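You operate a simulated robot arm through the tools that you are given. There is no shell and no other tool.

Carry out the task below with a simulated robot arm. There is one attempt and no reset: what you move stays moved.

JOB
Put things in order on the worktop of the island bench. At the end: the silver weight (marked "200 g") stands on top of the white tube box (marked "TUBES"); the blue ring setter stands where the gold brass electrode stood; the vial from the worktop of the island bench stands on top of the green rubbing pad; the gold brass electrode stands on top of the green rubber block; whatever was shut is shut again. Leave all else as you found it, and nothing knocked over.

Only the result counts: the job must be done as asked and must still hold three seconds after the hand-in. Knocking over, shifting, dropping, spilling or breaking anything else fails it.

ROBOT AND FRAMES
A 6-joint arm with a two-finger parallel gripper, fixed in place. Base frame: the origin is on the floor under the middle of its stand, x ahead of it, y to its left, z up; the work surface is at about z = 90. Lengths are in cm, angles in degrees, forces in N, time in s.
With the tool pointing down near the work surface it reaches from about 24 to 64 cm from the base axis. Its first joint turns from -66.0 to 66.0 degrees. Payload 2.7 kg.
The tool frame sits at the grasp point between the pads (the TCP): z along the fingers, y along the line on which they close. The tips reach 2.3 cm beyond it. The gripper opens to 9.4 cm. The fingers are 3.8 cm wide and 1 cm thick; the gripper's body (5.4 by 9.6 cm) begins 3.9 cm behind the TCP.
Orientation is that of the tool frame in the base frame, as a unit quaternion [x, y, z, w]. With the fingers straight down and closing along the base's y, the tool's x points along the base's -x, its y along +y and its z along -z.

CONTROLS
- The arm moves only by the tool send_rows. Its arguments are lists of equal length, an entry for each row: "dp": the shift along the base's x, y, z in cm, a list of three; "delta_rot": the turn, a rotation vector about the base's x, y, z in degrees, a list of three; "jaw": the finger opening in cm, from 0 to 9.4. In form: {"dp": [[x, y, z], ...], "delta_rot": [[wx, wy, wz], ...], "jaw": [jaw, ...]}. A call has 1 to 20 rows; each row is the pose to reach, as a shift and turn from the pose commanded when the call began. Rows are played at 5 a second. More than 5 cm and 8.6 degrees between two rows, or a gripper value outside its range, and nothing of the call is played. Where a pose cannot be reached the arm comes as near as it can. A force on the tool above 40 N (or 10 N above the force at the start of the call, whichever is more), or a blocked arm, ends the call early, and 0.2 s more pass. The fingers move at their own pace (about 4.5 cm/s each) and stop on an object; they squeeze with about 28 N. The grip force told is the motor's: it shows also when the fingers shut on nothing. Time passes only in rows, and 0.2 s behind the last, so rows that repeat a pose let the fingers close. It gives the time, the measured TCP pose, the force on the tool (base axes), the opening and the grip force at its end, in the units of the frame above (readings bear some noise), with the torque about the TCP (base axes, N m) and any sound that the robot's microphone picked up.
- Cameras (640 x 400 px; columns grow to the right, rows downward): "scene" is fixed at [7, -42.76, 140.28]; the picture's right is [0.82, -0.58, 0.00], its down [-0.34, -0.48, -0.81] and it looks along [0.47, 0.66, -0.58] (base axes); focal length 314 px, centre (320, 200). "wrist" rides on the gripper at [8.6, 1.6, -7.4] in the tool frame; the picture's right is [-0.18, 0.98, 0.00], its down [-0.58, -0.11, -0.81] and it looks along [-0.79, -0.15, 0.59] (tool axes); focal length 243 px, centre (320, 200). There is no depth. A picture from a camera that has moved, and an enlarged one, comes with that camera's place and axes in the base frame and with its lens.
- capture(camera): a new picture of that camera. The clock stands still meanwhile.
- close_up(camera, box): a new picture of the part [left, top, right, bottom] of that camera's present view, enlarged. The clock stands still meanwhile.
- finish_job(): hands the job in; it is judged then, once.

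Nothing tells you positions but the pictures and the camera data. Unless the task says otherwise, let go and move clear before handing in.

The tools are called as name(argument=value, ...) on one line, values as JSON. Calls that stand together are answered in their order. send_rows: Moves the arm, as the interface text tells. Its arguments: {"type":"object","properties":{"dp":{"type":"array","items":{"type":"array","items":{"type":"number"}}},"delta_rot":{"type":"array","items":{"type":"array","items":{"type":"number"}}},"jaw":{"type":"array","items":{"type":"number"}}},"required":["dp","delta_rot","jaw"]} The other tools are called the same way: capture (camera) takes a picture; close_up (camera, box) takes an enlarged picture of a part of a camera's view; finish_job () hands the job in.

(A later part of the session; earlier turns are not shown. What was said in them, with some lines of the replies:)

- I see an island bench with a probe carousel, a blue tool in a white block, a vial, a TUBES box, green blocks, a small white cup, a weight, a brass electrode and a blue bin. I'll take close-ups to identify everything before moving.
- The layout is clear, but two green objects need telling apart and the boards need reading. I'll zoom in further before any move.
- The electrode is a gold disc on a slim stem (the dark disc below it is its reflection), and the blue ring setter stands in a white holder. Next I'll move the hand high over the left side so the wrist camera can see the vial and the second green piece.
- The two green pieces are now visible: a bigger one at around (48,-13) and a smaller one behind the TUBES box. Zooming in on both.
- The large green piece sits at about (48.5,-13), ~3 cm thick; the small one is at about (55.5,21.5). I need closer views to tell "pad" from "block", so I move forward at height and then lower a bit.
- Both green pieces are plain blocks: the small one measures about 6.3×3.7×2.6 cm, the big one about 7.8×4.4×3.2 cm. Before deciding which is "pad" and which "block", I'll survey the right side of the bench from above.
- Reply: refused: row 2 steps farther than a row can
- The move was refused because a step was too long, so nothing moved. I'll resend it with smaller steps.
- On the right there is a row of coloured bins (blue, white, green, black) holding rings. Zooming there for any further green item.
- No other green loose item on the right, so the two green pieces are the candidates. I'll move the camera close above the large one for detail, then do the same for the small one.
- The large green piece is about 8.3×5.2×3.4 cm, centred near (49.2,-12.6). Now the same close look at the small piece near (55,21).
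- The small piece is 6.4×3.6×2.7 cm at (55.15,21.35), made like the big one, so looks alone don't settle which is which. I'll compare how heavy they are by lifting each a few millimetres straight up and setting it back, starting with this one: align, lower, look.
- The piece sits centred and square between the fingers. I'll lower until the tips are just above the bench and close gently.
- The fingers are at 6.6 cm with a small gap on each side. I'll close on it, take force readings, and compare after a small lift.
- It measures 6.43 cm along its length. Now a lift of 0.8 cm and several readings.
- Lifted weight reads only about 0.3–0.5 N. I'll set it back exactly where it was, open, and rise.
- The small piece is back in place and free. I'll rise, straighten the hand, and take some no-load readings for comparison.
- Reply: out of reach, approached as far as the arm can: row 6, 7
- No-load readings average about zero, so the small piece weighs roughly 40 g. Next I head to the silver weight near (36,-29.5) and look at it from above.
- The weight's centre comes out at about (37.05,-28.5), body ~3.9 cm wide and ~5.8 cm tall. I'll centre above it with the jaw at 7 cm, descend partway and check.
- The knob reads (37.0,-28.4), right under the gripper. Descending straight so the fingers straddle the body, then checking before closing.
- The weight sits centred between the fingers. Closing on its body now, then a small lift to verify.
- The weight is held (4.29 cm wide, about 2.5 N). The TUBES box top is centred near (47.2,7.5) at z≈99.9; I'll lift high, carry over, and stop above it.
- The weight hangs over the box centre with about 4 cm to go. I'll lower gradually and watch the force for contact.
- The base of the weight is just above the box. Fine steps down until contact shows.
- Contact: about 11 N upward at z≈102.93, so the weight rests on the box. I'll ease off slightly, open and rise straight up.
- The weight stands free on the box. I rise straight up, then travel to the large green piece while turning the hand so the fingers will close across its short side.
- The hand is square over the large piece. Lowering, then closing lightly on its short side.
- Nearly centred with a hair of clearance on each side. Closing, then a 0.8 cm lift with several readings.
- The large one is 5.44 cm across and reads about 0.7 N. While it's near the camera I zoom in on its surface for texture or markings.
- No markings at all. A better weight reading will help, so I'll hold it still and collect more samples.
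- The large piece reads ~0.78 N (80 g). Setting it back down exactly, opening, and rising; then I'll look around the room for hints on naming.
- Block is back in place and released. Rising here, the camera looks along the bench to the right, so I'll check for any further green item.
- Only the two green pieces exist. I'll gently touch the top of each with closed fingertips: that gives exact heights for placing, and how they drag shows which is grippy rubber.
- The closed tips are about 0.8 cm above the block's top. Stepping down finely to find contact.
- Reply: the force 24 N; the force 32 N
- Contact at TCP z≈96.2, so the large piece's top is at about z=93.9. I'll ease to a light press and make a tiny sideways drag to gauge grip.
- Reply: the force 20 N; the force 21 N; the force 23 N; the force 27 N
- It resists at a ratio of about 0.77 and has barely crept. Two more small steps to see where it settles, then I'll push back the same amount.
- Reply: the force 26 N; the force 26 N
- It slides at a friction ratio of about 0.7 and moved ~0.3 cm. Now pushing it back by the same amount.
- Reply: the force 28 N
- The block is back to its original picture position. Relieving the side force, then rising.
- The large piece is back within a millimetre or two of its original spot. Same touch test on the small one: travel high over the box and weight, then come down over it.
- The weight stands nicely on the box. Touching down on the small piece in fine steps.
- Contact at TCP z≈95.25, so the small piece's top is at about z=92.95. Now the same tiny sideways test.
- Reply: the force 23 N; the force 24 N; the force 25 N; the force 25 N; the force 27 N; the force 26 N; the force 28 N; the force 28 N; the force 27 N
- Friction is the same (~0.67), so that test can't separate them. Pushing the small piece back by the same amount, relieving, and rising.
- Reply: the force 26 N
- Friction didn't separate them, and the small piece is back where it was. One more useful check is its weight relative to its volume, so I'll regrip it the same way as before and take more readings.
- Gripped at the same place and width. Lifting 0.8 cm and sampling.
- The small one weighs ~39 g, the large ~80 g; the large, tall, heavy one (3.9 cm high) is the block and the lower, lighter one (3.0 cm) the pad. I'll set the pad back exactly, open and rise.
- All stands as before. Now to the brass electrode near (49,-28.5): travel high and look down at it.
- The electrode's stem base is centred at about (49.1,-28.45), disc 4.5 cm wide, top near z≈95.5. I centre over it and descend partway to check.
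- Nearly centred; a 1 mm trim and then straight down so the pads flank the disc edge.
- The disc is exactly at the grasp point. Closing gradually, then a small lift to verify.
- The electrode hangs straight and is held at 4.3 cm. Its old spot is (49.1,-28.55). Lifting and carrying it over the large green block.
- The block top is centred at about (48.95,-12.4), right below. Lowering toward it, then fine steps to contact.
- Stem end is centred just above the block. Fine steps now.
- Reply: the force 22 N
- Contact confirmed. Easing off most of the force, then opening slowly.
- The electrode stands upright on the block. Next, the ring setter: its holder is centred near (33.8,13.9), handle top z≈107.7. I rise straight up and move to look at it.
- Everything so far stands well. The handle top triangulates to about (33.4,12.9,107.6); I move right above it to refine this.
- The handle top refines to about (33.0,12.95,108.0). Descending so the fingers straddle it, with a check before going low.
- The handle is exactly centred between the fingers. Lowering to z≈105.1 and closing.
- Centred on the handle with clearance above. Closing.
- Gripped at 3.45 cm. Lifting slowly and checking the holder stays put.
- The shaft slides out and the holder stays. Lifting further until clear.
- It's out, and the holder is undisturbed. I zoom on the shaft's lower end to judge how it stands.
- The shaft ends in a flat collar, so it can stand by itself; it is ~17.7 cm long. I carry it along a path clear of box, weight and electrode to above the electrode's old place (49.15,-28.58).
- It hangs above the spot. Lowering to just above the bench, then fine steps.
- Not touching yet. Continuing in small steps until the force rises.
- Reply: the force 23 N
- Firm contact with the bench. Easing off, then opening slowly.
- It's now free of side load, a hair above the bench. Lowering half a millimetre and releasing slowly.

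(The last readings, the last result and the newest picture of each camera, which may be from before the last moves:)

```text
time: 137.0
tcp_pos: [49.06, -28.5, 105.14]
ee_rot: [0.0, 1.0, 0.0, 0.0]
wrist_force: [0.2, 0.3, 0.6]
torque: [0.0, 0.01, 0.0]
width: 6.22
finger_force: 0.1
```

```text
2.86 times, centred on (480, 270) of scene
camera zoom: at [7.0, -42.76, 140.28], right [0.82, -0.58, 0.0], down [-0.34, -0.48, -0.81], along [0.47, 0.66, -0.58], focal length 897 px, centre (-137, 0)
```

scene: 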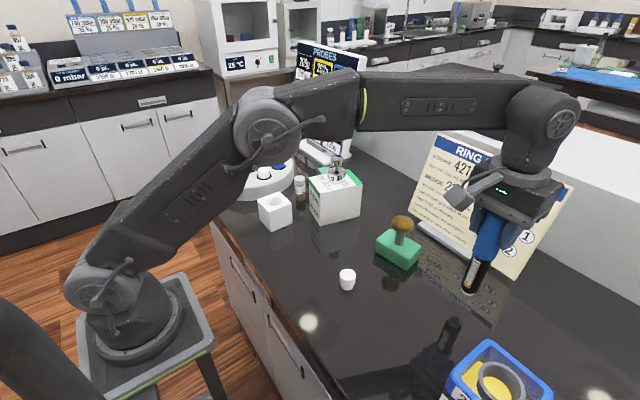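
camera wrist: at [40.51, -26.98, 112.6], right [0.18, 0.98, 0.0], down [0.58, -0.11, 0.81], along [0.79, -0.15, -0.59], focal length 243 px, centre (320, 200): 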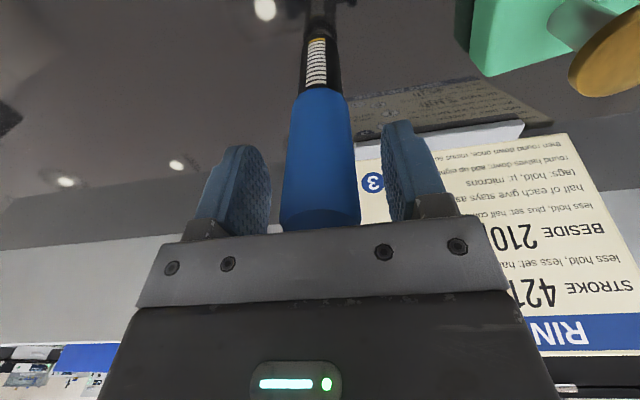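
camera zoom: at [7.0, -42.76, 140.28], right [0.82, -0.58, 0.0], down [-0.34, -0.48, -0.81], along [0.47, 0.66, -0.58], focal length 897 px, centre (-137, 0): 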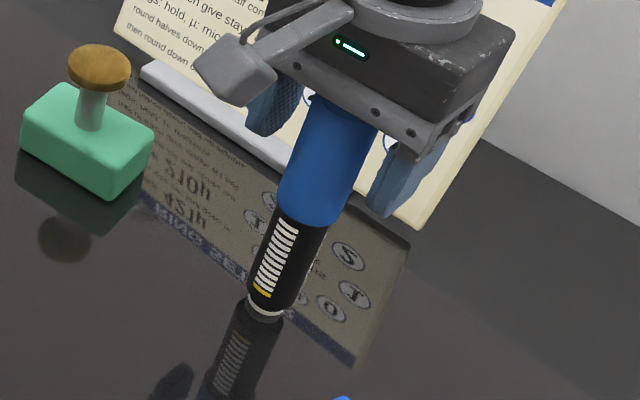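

The ring setter stands upright by itself on the electrode's old spot. I rise clear of it, then travel to the vial, which triangulates to (42.7,17.4) with its cap top at z≈96.8.

send_rows(dp=[[0, 0, 2], [0, 0, 5], [0, 0, 8], [-1, 0, 11], [-4, 1, 13], [-7, 3, 13.5], [-9, 6, 13.5], [-10, 10, 13.5], [-10, 14, 13.5], [-10, 18, 13.5], [-10, 22, 13.5], [-10, 26, 13.5], [-10, 30, 13.5], [-10, 34, 13.5], [-10, 38, 13.5], [-9.5, 42, 13], [-9, 45.8, 10], [-9, 45.8, 7], [-9, 45.8, 7]], delta_rot=[[0, 0, 0], [0, 0, 0], [0, 0, 0], [0, 0, 0], [0, 0, 0], [0, 0, 0], [0, 0, 0], [0, 0, 0], [0, 0, 0], [0, 0, 0], [0, 0, 0], [0, 0, 0], [0, 0, 0], [0, 0, 0], [0, 0, 0], [0, 0, 0], [0, 0, 0], [0, 0, 0], [0, 0, 0]], jaw=[6.2, 6.2, 6.2, 6.2, 6.2, 6.2, 6.2, 6.2, 6.2, 6.2, 6.2, 6.2, 6.2, 6.2, 6.2, 5.4, 5.4, 5.4, 5.4])

capture(camera="wrist")

close_up(camera="wrist", box=[220, 0, 420, 140])

capture(camera="scene")

```text
time: 141.0
tcp_pos: [40.03, 17.42, 112.17]
ee_rot: [0.001, 1.0, 0.0, 0.0]
wrist_force: [-0.1, -0.7, 0.1]
torque: [-0.04, -0.03, 0.0]
width: 5.4
finger_force: 0.2
```

```text
taken
camera wrist: at [31.47, 19.02, 119.59], right [0.18, 0.98, 0.0], down [0.58, -0.11, 0.81], along [0.79, -0.15, -0.59], focal length 243 px, centre (320, 200)
```

wrist: 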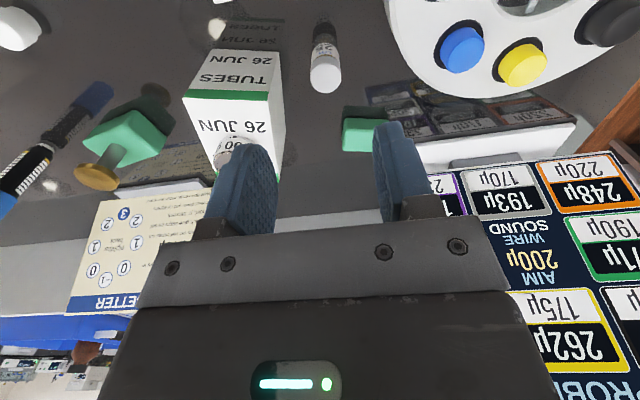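

```text
2.86 times, centred on (320, 70) of wrist
camera zoom: at [31.47, 19.02, 119.59], right [0.18, 0.98, 0.0], down [0.58, -0.11, 0.81], along [0.79, -0.15, -0.59], focal length 693 px, centre (320, 571)
```

zoom: 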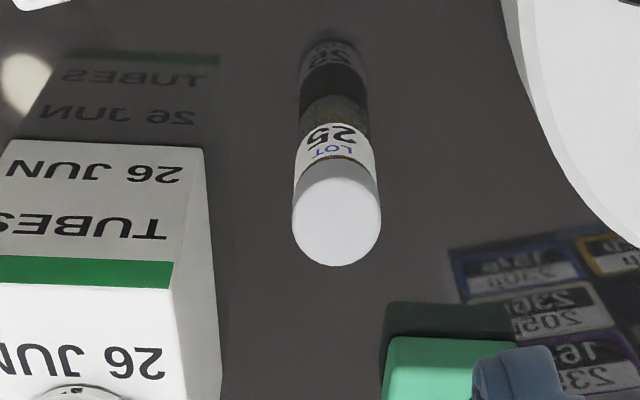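

```text
taken
```

scene: 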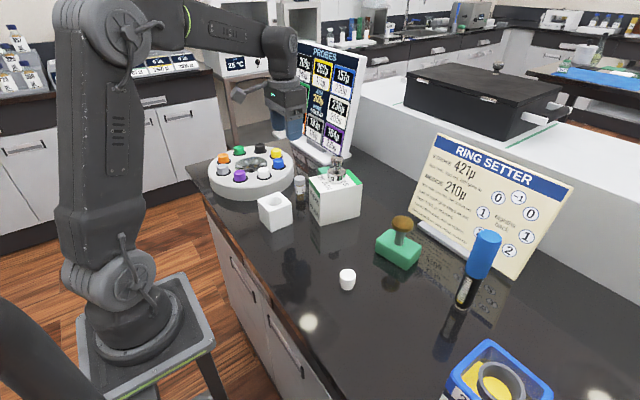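

All four big moves hold so far. The vial's cap centre reads (42.9,17.4); I move over it and descend partway to check alignment and clearance to the box.

send_rows(dp=[[1.4, 0, -2], [2.8, 0, -5], [2.8, 0, -9], [2.8, 0, -11.5], [2.8, 0, -11.5]], delta_rot=[[0, 0, 0], [0, 0, 0], [0, 0, 0], [0, 0, 0], [0, 0, 0]], jaw=[5.4, 5.4, 5.4, 5.4, 5.4])

capture(camera="wrist")

close_up(camera="scene", box=[230, 110, 380, 240])

```text
time: 142.2
tcp_pos: [42.97, 17.32, 100.5]
ee_rot: [0.0, 1.0, 0.0, 0.0]
wrist_force: [1.0, -0.1, 0.0]
torque: [0.05, -0.01, -0.04]
width: 5.38
finger_force: 0.0
```

```text
taken
camera wrist: at [34.3, 18.87, 107.93], right [0.18, 0.98, 0.0], down [0.58, -0.11, 0.81], along [0.79, -0.15, -0.59], focal length 243 px, centre (320, 200)
```

wrist: 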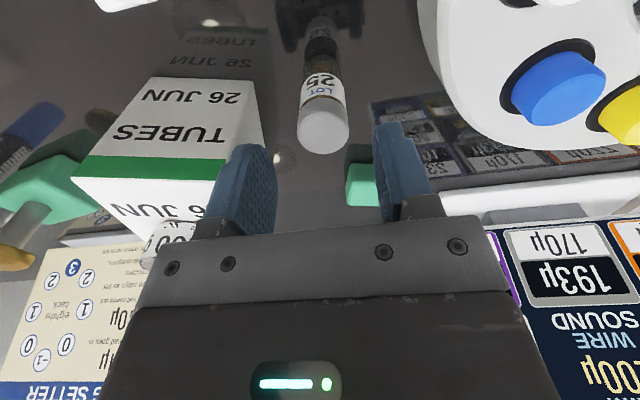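

```text
3.08 times, centred on (305, 175) of scene
camera zoom: at [7.0, -42.76, 140.28], right [0.82, -0.58, 0.0], down [-0.34, -0.48, -0.81], along [0.47, 0.66, -0.58], focal length 966 px, centre (366, 277)
```

zoom: 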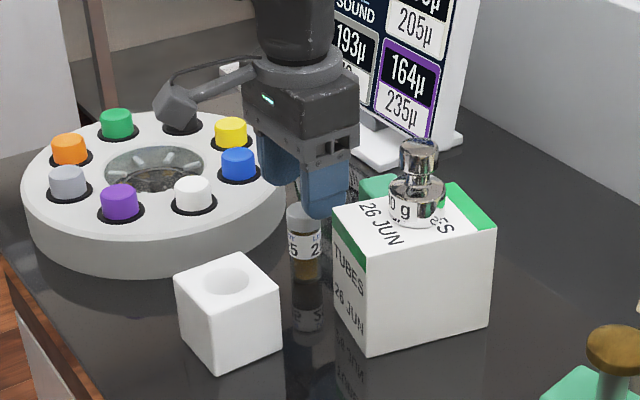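

Slight trim needed (−0.25, +0.13). Then down to cap height, staying above the box top with the hand body.

send_rows(dp=[[-0.25, 0.13, -1], [-0.25, 0.13, -2.5], [-0.25, 0.13, -4.1], [-0.25, 0.13, -4.1]], delta_rot=[[0, 0, 0], [0, 0, 0], [0, 0, 0], [0, 0, 0]], jaw=[5.4, 5.4, 5.4, 5.4])

capture(camera="wrist")

close_up(camera="scene", box=[230, 110, 380, 240])

```text
time: 143.2
tcp_pos: [42.77, 17.65, 96.36]
ee_rot: [0.0, 1.0, -0.001, 0.0]
wrist_force: [0.2, 1.0, 0.3]
torque: [-0.02, 0.02, -0.01]
width: 5.41
finger_force: 0.0
```

```text
taken
camera wrist: at [34.1, 19.17, 103.9], right [0.18, 0.98, 0.0], down [0.58, -0.11, 0.81], along [0.79, -0.15, -0.59], focal length 243 px, centre (320, 200)
```

wrist: 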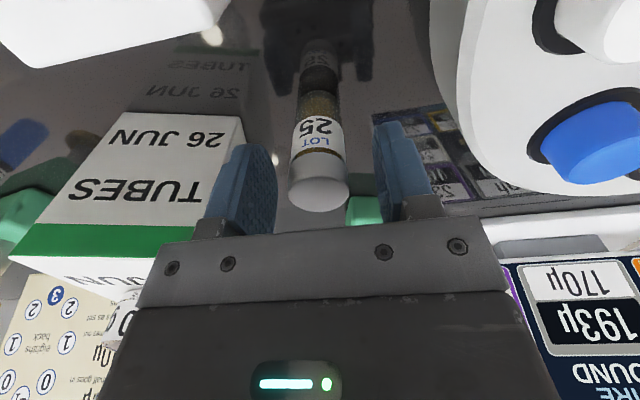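

```text
3.08 times, centred on (305, 175) of scene
camera zoom: at [7.0, -42.76, 140.28], right [0.82, -0.58, 0.0], down [-0.34, -0.48, -0.81], along [0.47, 0.66, -0.58], focal length 966 px, centre (366, 277)
```

zoom: 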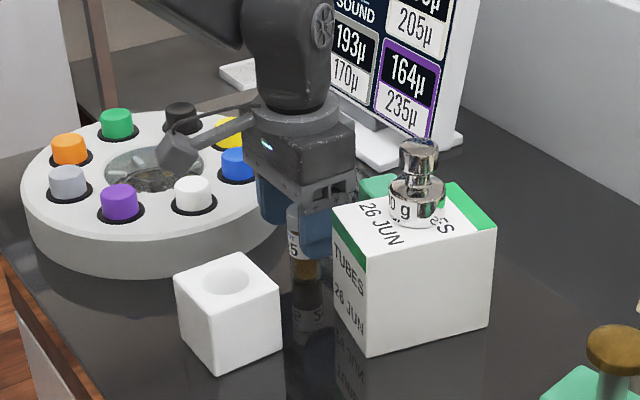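

The vial is centred between the fingers, clear of the box. Closing gently, then a small lift.

send_rows(dp=[[0, 0, 0], [0, 0, 0], [0, 0, 0], [0, 0, 0], [0, 0, 0], [0, 0, 0]], delta_rot=[[0, 0, 0], [0, 0, 0], [0, 0, 0], [0, 0, 0], [0, 0, 0], [0, 0, 0]], jaw=[4.4, 3.6, 3.1, 2.7, 2.3, 2.0])

send_rows(dp=[[0, 0, 0], [0, 0, 0.5], [0, 0, 1.5], [0, 0, 1.5]], delta_rot=[[0, 0, 0], [0, 0, 0], [0, 0, 0], [0, 0, 0]], jaw=[2.0, 2.0, 2.0, 2.0])

capture(camera="wrist")

close_up(camera="scene", box=[260, 140, 360, 230])

```text
time: 144.6
tcp_pos: [42.78, 17.62, 96.45]
ee_rot: [-0.001, 1.0, 0.001, 0.0]
wrist_force: [-0.4, -0.4, 0.2]
torque: [0.01, 0.04, -0.05]
width: 2.81
finger_force: 27.7
```

```text
time: 145.6
tcp_pos: [42.65, 17.7, 98.04]
ee_rot: [0.0, 1.0, 0.001, 0.0]
wrist_force: [0.2, -0.8, -0.3]
torque: [0.03, -0.02, -0.01]
width: 2.79
finger_force: 27.9
```

```text
taken
camera wrist: at [34.05, 19.16, 105.5], right [0.18, 0.98, 0.0], down [0.58, -0.11, 0.81], along [0.79, -0.15, -0.59], focal length 243 px, centre (320, 200)
```

wrist: 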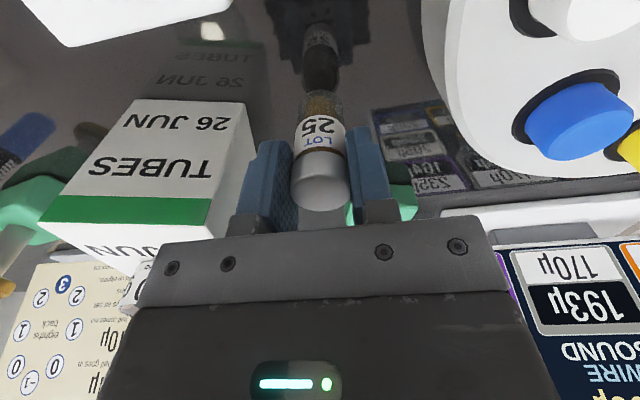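

```text
4.44 times, centred on (310, 185) of scene
camera zoom: at [7.0, -42.76, 140.28], right [0.82, -0.58, 0.0], down [-0.34, -0.48, -0.81], along [0.47, 0.66, -0.58], focal length 1395 px, centre (364, 267)
```

zoom: 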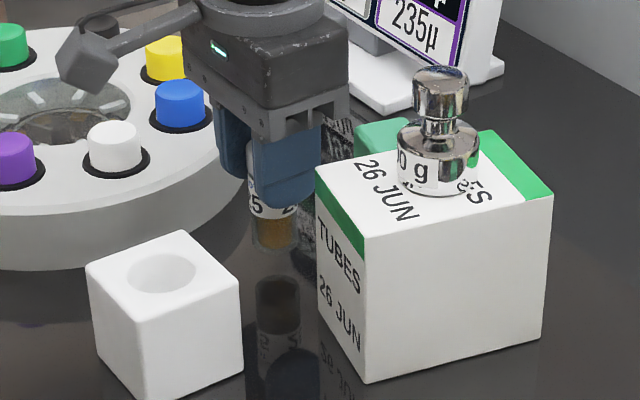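

The vial is held (2.8 cm). I raise it and move toward the pad, offset sideways so the camera can re-measure the pad's exact centre.

send_rows(dp=[[0, 0, 3.5], [0, 0, 7], [0, 0.2, 10], [3, 0.4, 10.5], [6, 0.5, 10.5], [8, 0.5, 10.5], [8, 0.5, 10.5]], delta_rot=[[0, 0, 0], [0, 0, 0], [0, 0, 0], [0, 0, 0], [0, 0, 0], [0, 0, 0], [0, 0, 0]], jaw=[2.0, 2.0, 2.0, 2.0, 2.0, 2.0, 2.0])

capture(camera="wrist")

close_up(camera="wrist", box=[260, 0, 460, 130])

close_up(camera="scene", box=[260, 100, 400, 230])

```text
time: 147.2
tcp_pos: [50.57, 17.97, 108.51]
ee_rot: [0.0, 1.0, -0.001, 0.0]
wrist_force: [-0.4, 0.4, 0.1]
torque: [0.01, -0.03, 0.01]
width: 2.82
finger_force: 28.4
```

```text
taken
camera wrist: at [41.97, 19.47, 116.05], right [0.18, 0.98, 0.0], down [0.58, -0.11, 0.81], along [0.79, -0.15, -0.59], focal length 243 px, centre (320, 200)
```

wrist: 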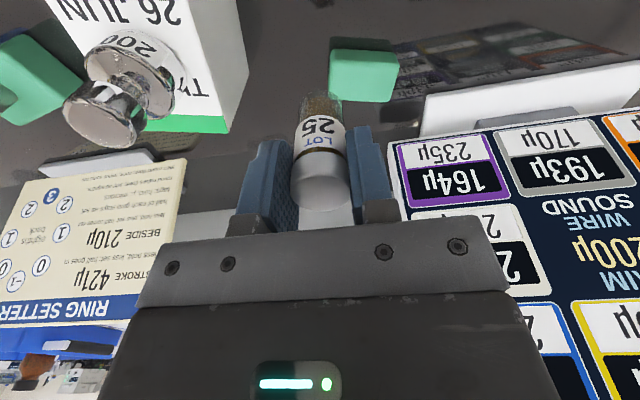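

```text
3.08 times, centred on (360, 65) of wrist
camera zoom: at [41.97, 19.47, 116.05], right [0.18, 0.98, 0.0], down [0.58, -0.11, 0.81], along [0.79, -0.15, -0.59], focal length 746 px, centre (197, 615)
```

zoom: 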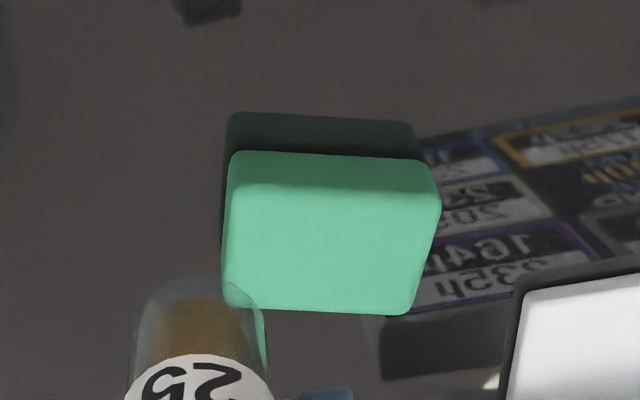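

```text
3.08 times, centred on (330, 165) of scene
camera zoom: at [7.0, -42.76, 140.28], right [0.82, -0.58, 0.0], down [-0.34, -0.48, -0.81], along [0.47, 0.66, -0.58], focal length 966 px, centre (289, 308)
```

zoom: 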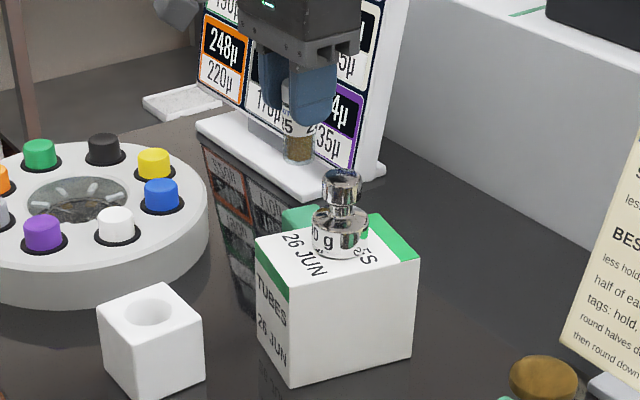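

The pad's top centre measures about (54.85,21.28) at z≈92.95. I lower a bit, extend over it, and check the vial's base against the pad.

send_rows(dp=[[0.5, 0.5, -2], [1.5, 1.2, -4], [3, 2.4, -5], [4.18, 3.3, -6], [4.18, 3.3, -6.5], [4.18, 3.3, -6.5]], delta_rot=[[0, 0, 0], [0, 0, 0], [0, 0, 0], [0, 0, 0], [0, 0, 0], [0, 0, 0]], jaw=[2.0, 2.0, 2.0, 2.0, 2.0, 2.0])

capture(camera="wrist")

close_up(camera="wrist", box=[230, 30, 410, 150])

close_up(camera="scene", box=[280, 110, 380, 220])

```text
time: 148.6
tcp_pos: [54.89, 21.24, 101.94]
ee_rot: [0.001, 1.0, 0.0, 0.0]
wrist_force: [2.1, -0.1, 0.2]
torque: [0.01, -0.01, -0.01]
width: 2.86
finger_force: 27.9
```

```text
taken
camera wrist: at [46.17, 22.76, 109.48], right [0.18, 0.98, 0.0], down [0.58, -0.11, 0.81], along [0.79, -0.15, -0.59], focal length 243 px, centre (320, 200)
```

wrist: 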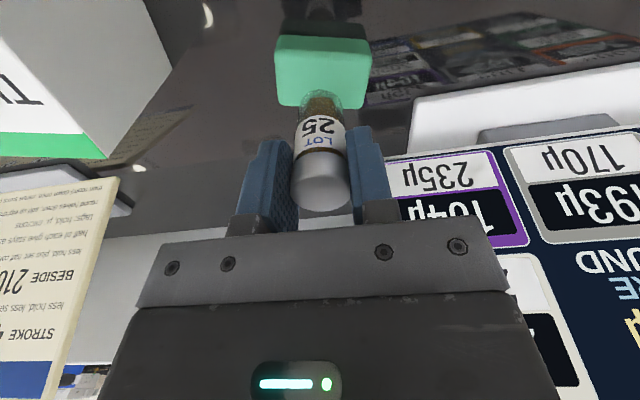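

```text
3.33 times, centred on (320, 90) of wrist
camera zoom: at [46.17, 22.76, 109.48], right [0.18, 0.98, 0.0], down [0.58, -0.11, 0.81], along [0.79, -0.15, -0.59], focal length 809 px, centre (320, 567)
```

zoom: 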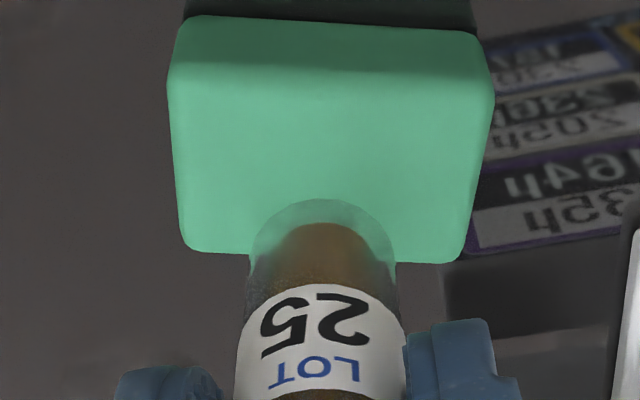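

```text
3.64 times, centred on (330, 165) of scene
camera zoom: at [7.0, -42.76, 140.28], right [0.82, -0.58, 0.0], down [-0.34, -0.48, -0.81], along [0.47, 0.66, -0.58], focal length 1141 px, centre (284, 327)
```

zoom: 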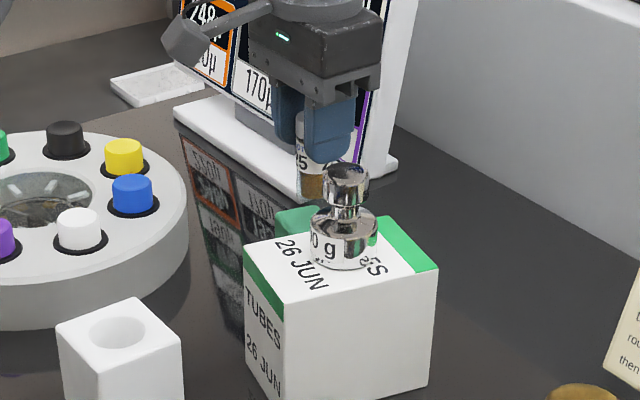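

The pad centre reads (54.88,21.27) and the vial's axis sits ~0.3 cm ahead of the grasp point. I trim x by −0.3 and lower close to the pad.

send_rows(dp=[[-0.3, 0.05, -0.8], [-0.3, 0.05, -1.6], [-0.3, 0.05, -2.1], [-0.3, 0.05, -2.1]], delta_rot=[[0, 0, 0], [0, 0, 0], [0, 0, 0], [0, 0, 0]], jaw=[2.0, 2.0, 2.0, 2.0])

capture(camera="wrist")

close_up(camera="wrist", box=[230, 30, 410, 150])

```text
time: 149.6
tcp_pos: [54.52, 21.27, 100.01]
ee_rot: [0.0, 1.0, 0.0, 0.001]
wrist_force: [0.8, -0.1, -0.1]
torque: [-0.01, -0.04, -0.03]
width: 2.8
finger_force: 27.9
```

```text
taken
camera wrist: at [45.88, 22.79, 107.39], right [0.18, 0.98, 0.0], down [0.58, -0.11, 0.81], along [0.79, -0.15, -0.59], focal length 243 px, centre (320, 200)
```

wrist: 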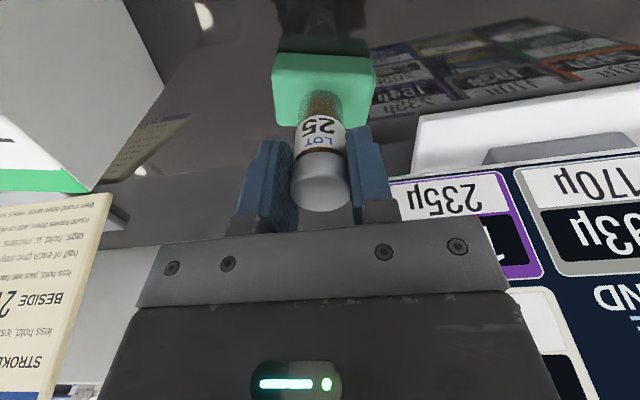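

```text
3.33 times, centred on (320, 90) of wrist
camera zoom: at [45.88, 22.79, 107.39], right [0.18, 0.98, 0.0], down [0.58, -0.11, 0.81], along [0.79, -0.15, -0.59], focal length 809 px, centre (320, 567)
```

zoom: 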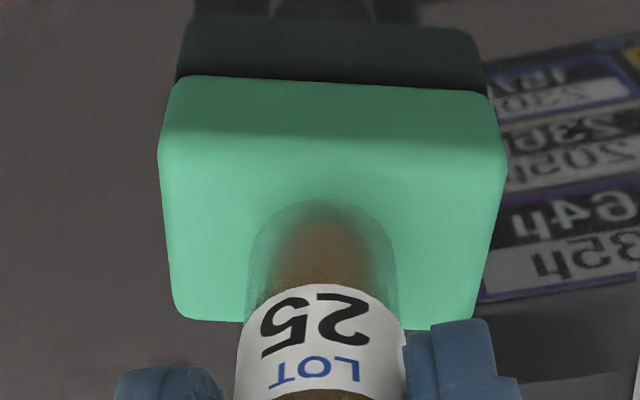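

Vial axis (54.9,21.2) now matches the pad centre. Lowering in fine steps to contact.

send_rows(dp=[[0, 0.05, -0.2], [0, 0.05, -0.4], [0, 0.05, -0.4]], delta_rot=[[0, 0, 0], [0, 0, 0], [0, 0, 0]], jaw=[2.0, 2.0, 2.0])

send_rows(dp=[[0, 0, -0.12], [0, 0, -0.12]], delta_rot=[[0, 0, 0], [0, 0, 0]], jaw=[2.0, 2.0])

send_rows(dp=[[0, 0, -0.1], [0, 0, -0.1]], delta_rot=[[0, 0, 0], [0, 0, 0]], jaw=[2.0, 2.0])

```text
time: 150.4
tcp_pos: [54.57, 21.41, 99.41]
ee_rot: [0.0, 1.0, 0.001, 0.0]
wrist_force: [-0.2, 0.5, -0.1]
torque: [0.0, -0.01, -0.01]
width: 2.83
finger_force: 28.1
```

```text
time: 151.0
tcp_pos: [54.55, 21.37, 99.39]
ee_rot: [0.0, 1.0, 0.0, 0.0]
wrist_force: [-0.7, -0.3, -0.5]
torque: [0.04, -0.03, -0.01]
width: 2.83
finger_force: 28.2
```

```text
time: 151.6
tcp_pos: [54.55, 21.5, 99.46]
ee_rot: [-0.001, 1.0, 0.0, 0.0]
wrist_force: [-2.0, -2.3, 7.8]
torque: [-0.1, 0.1, 0.02]
width: 2.85
finger_force: 27.1
```

Contact felt (≈8 N). Easing off and checking how the base sits on the pad.

send_rows(dp=[[0, 0, 0.06], [0, 0, 0.06]], delta_rot=[[0, 0, 0], [0, 0, 0]], jaw=[2.0, 2.0])

close_up(camera="wrist", box=[230, 40, 410, 160])

close_up(camera="scene", box=[280, 110, 380, 220])

```text
time: 152.2
tcp_pos: [54.63, 21.44, 99.45]
ee_rot: [0.0, 1.0, 0.001, 0.001]
wrist_force: [0.2, -0.5, 10.9]
torque: [0.04, -0.04, 0.0]
width: 2.81
finger_force: 27.8
```

```text
3.33 times, centred on (320, 100) of wrist
camera zoom: at [45.96, 22.9, 106.87], right [0.18, 0.98, 0.0], down [0.58, -0.11, 0.81], along [0.79, -0.15, -0.59], focal length 809 px, centre (320, 533)
```

zoom: 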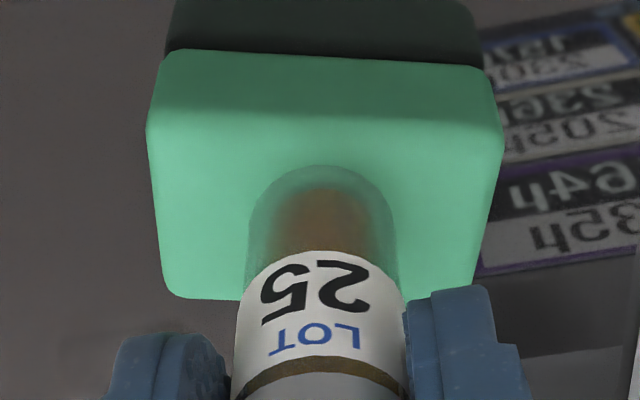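

```text
3.64 times, centred on (330, 165) of scene
camera zoom: at [6.98, -42.77, 140.28], right [0.82, -0.58, 0.0], down [-0.34, -0.48, -0.81], along [0.47, 0.66, -0.58], focal length 1141 px, centre (284, 327)
```

zoom: 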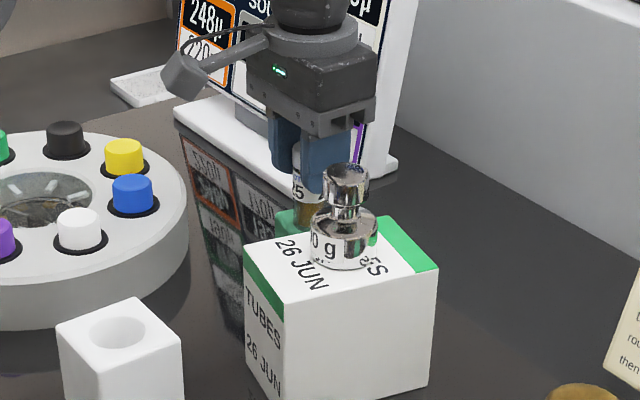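

The vial sits about 0.3 cm toward the far side. I lift slightly, shift −0.27 in x, and set it down again.

send_rows(dp=[[0, 0, 0.2], [0, 0, 0.5], [-0.27, 0, 0.5], [-0.27, 0, 0.5], [-0.27, 0, 0.25], [-0.27, 0, 0.1], [-0.27, 0, 0.1]], delta_rot=[[0, 0, 0], [0, 0, 0], [0, 0, 0], [0, 0, 0], [0, 0, 0], [0, 0, 0], [0, 0, 0]], jaw=[2.0, 2.0, 2.0, 2.0, 2.0, 2.0, 2.0])

send_rows(dp=[[0, 0, -0.08], [0, 0, -0.08]], delta_rot=[[0, 0, 0], [0, 0, 0]], jaw=[2.0, 2.0])

close_up(camera="wrist", box=[230, 40, 410, 160])

```text
time: 153.8
tcp_pos: [54.28, 21.34, 99.42]
ee_rot: [0.0, 1.0, -0.001, 0.0]
wrist_force: [0.0, 0.0, -0.8]
torque: [-0.01, 0.02, 0.04]
width: 2.83
finger_force: 28.0
```

```text
time: 154.4
tcp_pos: [54.38, 21.36, 99.37]
ee_rot: [0.0, 1.0, 0.0, 0.001]
wrist_force: [1.1, 0.5, 2.5]
torque: [0.08, -0.06, 0.0]
width: 2.81
finger_force: 27.4
```

```text
3.33 times, centred on (320, 100) of wrist
camera zoom: at [45.64, 22.85, 106.89], right [0.18, 0.98, 0.0], down [0.58, -0.11, 0.81], along [0.79, -0.15, -0.59], focal length 809 px, centre (320, 533)
```

zoom: 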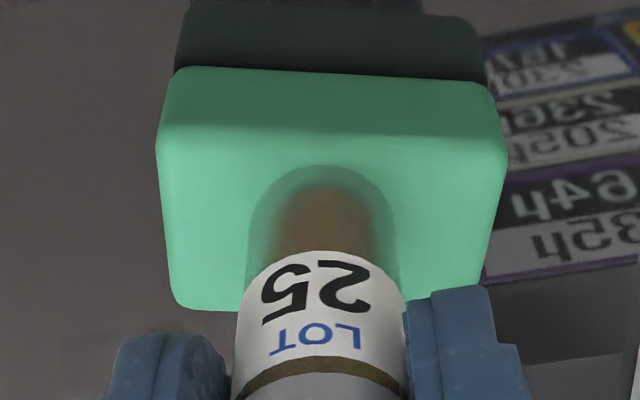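

Now it's centred and just touching. Opening slowly.

send_rows(dp=[[0, 0, 0], [0, 0, 0], [0, 0, 0], [0, 0, 0], [0, 0, 0], [0, 0, 0]], delta_rot=[[0, 0, 0], [0, 0, 0], [0, 0, 0], [0, 0, 0], [0, 0, 0], [0, 0, 0]], jaw=[2.6, 3.0, 3.4, 4.0, 4.8, 5.4])

capture(camera="wrist")

close_up(camera="scene", box=[280, 110, 380, 220])

```text
time: 155.8
tcp_pos: [54.35, 21.27, 99.53]
ee_rot: [0.0, 1.0, 0.0, 0.0]
wrist_force: [0.7, -0.4, 0.2]
torque: [0.03, 0.0, 0.0]
width: 5.41
finger_force: 0.1
```

```text
taken
camera wrist: at [45.64, 22.84, 106.87], right [0.18, 0.98, 0.0], down [0.58, -0.11, 0.81], along [0.79, -0.15, -0.59], focal length 243 px, centre (320, 200)
```

wrist: 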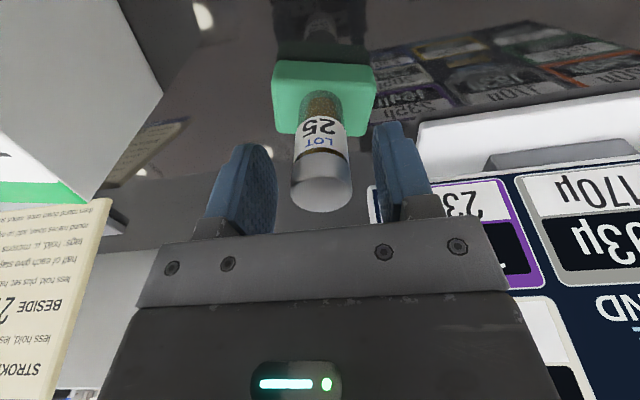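

```text
3.64 times, centred on (330, 165) of scene
camera zoom: at [7.0, -42.76, 140.28], right [0.82, -0.58, 0.0], down [-0.34, -0.48, -0.81], along [0.47, 0.66, -0.58], focal length 1141 px, centre (284, 327)
```

zoom: 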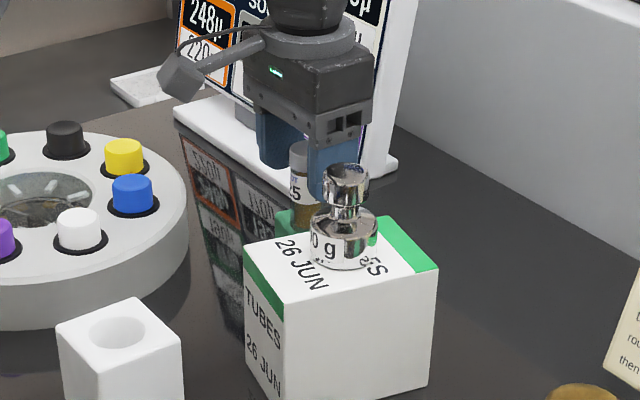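

The vial stands free on the pad. Rising straight up and backing off high for a final check of the whole bench.

send_rows(dp=[[0, 0, 1.5], [0, 0, 4], [0, 0, 7], [-1, 0, 10], [-3, 0, 13], [-6, 0, 16], [-9, -1, 18], [-12, -3, 19], [-15, -5, 19.5], [-18, -7, 19.5], [-18, -7, 19.5]], delta_rot=[[0, 0, 0], [0, 0, 0], [0, 0, 0], [0, 0, 0], [0, 0, 0], [0, 0, 0], [0, 0, 0], [0, 0, 0], [0, 0, 0], [0, 0, 0], [0, 0, 0]], jaw=[5.4, 5.4, 5.4, 6, 7, 7, 7, 7, 7, 7, 7])

capture(camera="wrist")

capture(camera="scene")

close_up(camera="wrist", box=[250, 20, 450, 160])

close_up(camera="scene", box=[340, 200, 520, 330])

close_up(camera="scene", box=[200, 120, 380, 240])

```text
time: 158.2
tcp_pos: [36.16, 14.18, 118.95]
ee_rot: [0.0, 1.0, 0.0, 0.0]
wrist_force: [-0.7, -0.8, 1.4]
torque: [-0.01, 0.01, 0.0]
width: 6.99
finger_force: 0.1
```

```text
taken
camera wrist: at [27.51, 15.7, 126.49], right [0.18, 0.98, 0.0], down [0.58, -0.11, 0.81], along [0.79, -0.15, -0.59], focal length 243 px, centre (320, 200)
```

wrist: 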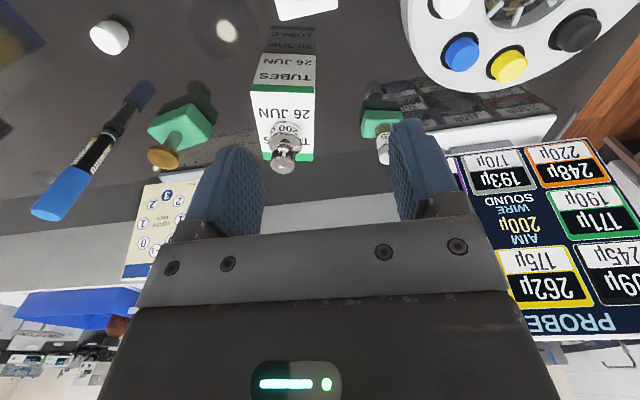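

```text
taken
```

scene: 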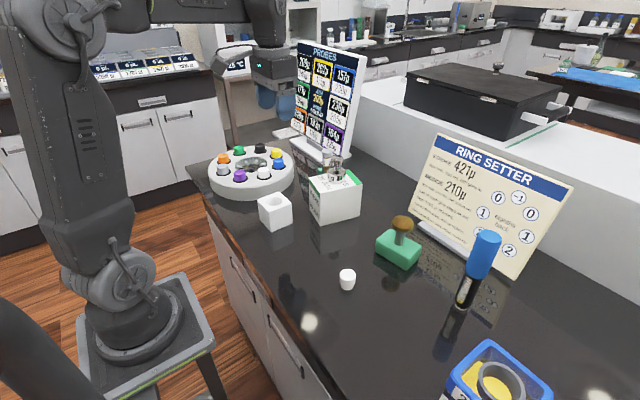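

```text
2.86 times, centred on (350, 90) of wrist
camera zoom: at [27.51, 15.7, 126.49], right [0.18, 0.98, 0.0], down [0.58, -0.11, 0.81], along [0.79, -0.15, -0.59], focal length 693 px, centre (234, 514)
```

zoom: 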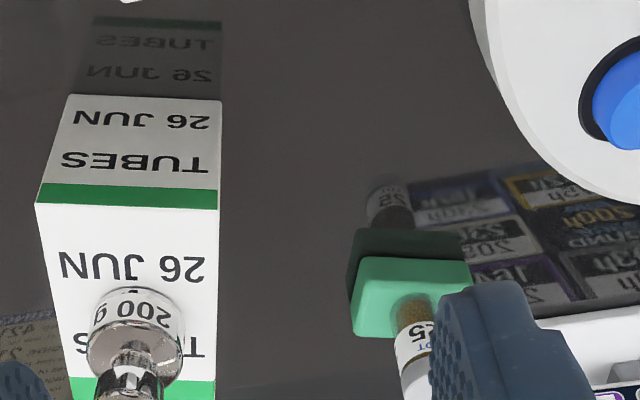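

```text
3.08 times, centred on (430, 265) of scene
camera zoom: at [6.99, -42.76, 140.28], right [0.82, -0.58, 0.0], down [-0.34, -0.48, -0.81], along [0.47, 0.66, -0.58], focal length 966 px, centre (-18, 0)
```

zoom: 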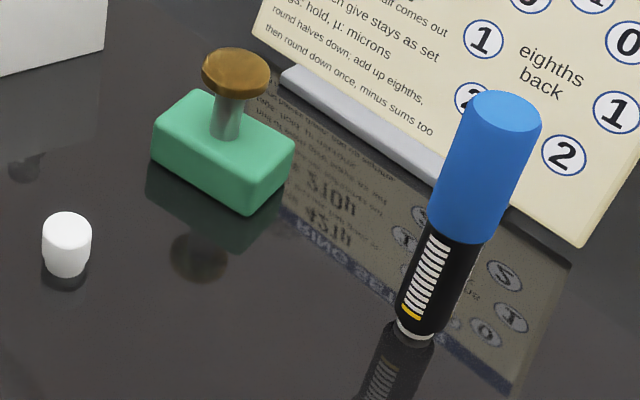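

```text
3.33 times, centred on (290, 180) of scene
camera zoom: at [6.99, -42.76, 140.28], right [0.82, -0.58, 0.0], down [-0.34, -0.48, -0.81], along [0.47, 0.66, -0.58], focal length 1046 px, centre (420, 267)
```

zoom: 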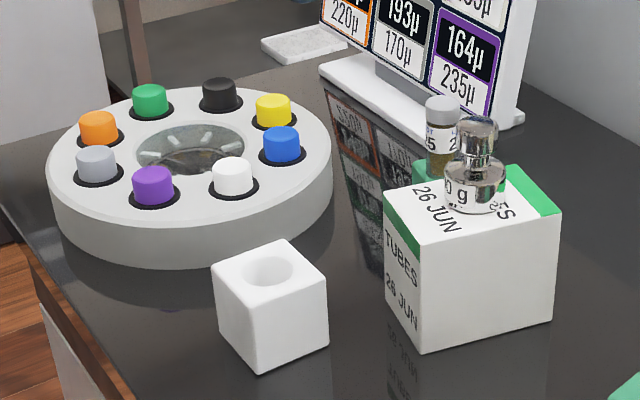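

Final check: the weight is on the TUBES box, the ring setter stands upright on the electrode's old spot, and the vial is on the smaller green piece. The electrode is on the larger green piece. The holder, box, cap and boards are where they were, nothing was opened, and the hand is clear. The two green pieces carry no marks. I took the larger, taller one as the rubber block and the smaller one as the rubbing pad, which is a judgement from size, not a certainty. Handing in.

finish_job()

```text
The job is handed in.
```

I handed the job in with all four moves made, but one part rests on a guess. The two green pieces carry no markings. I took the larger, taller one as the rubber block and the smaller one as the rubbing pad. If that is the wrong way round, the vial and the electrode are each on the wrong piece.

| Item | Where it stands now |
|---|---|
| Silver 200 g weight | On top of the TUBES box, near its centre |
| Blue ring setter | Upright on the bench, within about 2 mm of the electrode's old spot |
| Gold brass electrode | Upright on the larger green piece |
| Vial | Upright on the smaller green piece |

- **Telling the green pieces apart:** I lifted and pressed both. The larger is about 4.0 cm high and 80 g, the smaller about 3.0 cm and 39 g. They feel alike in friction, so size was the only difference I could use.
- **Effect of those tests:** The tests moved each piece slightly. I put both back, and the pictures show them within about 2 to 3 mm of where they started.
- **Everything else:** The ring setter's white holder and the TUBES box are where they were. The last pictures show nothing knocked over or out of place. I opened nothing, so there was nothing to shut, and the hand is clear of the bench.
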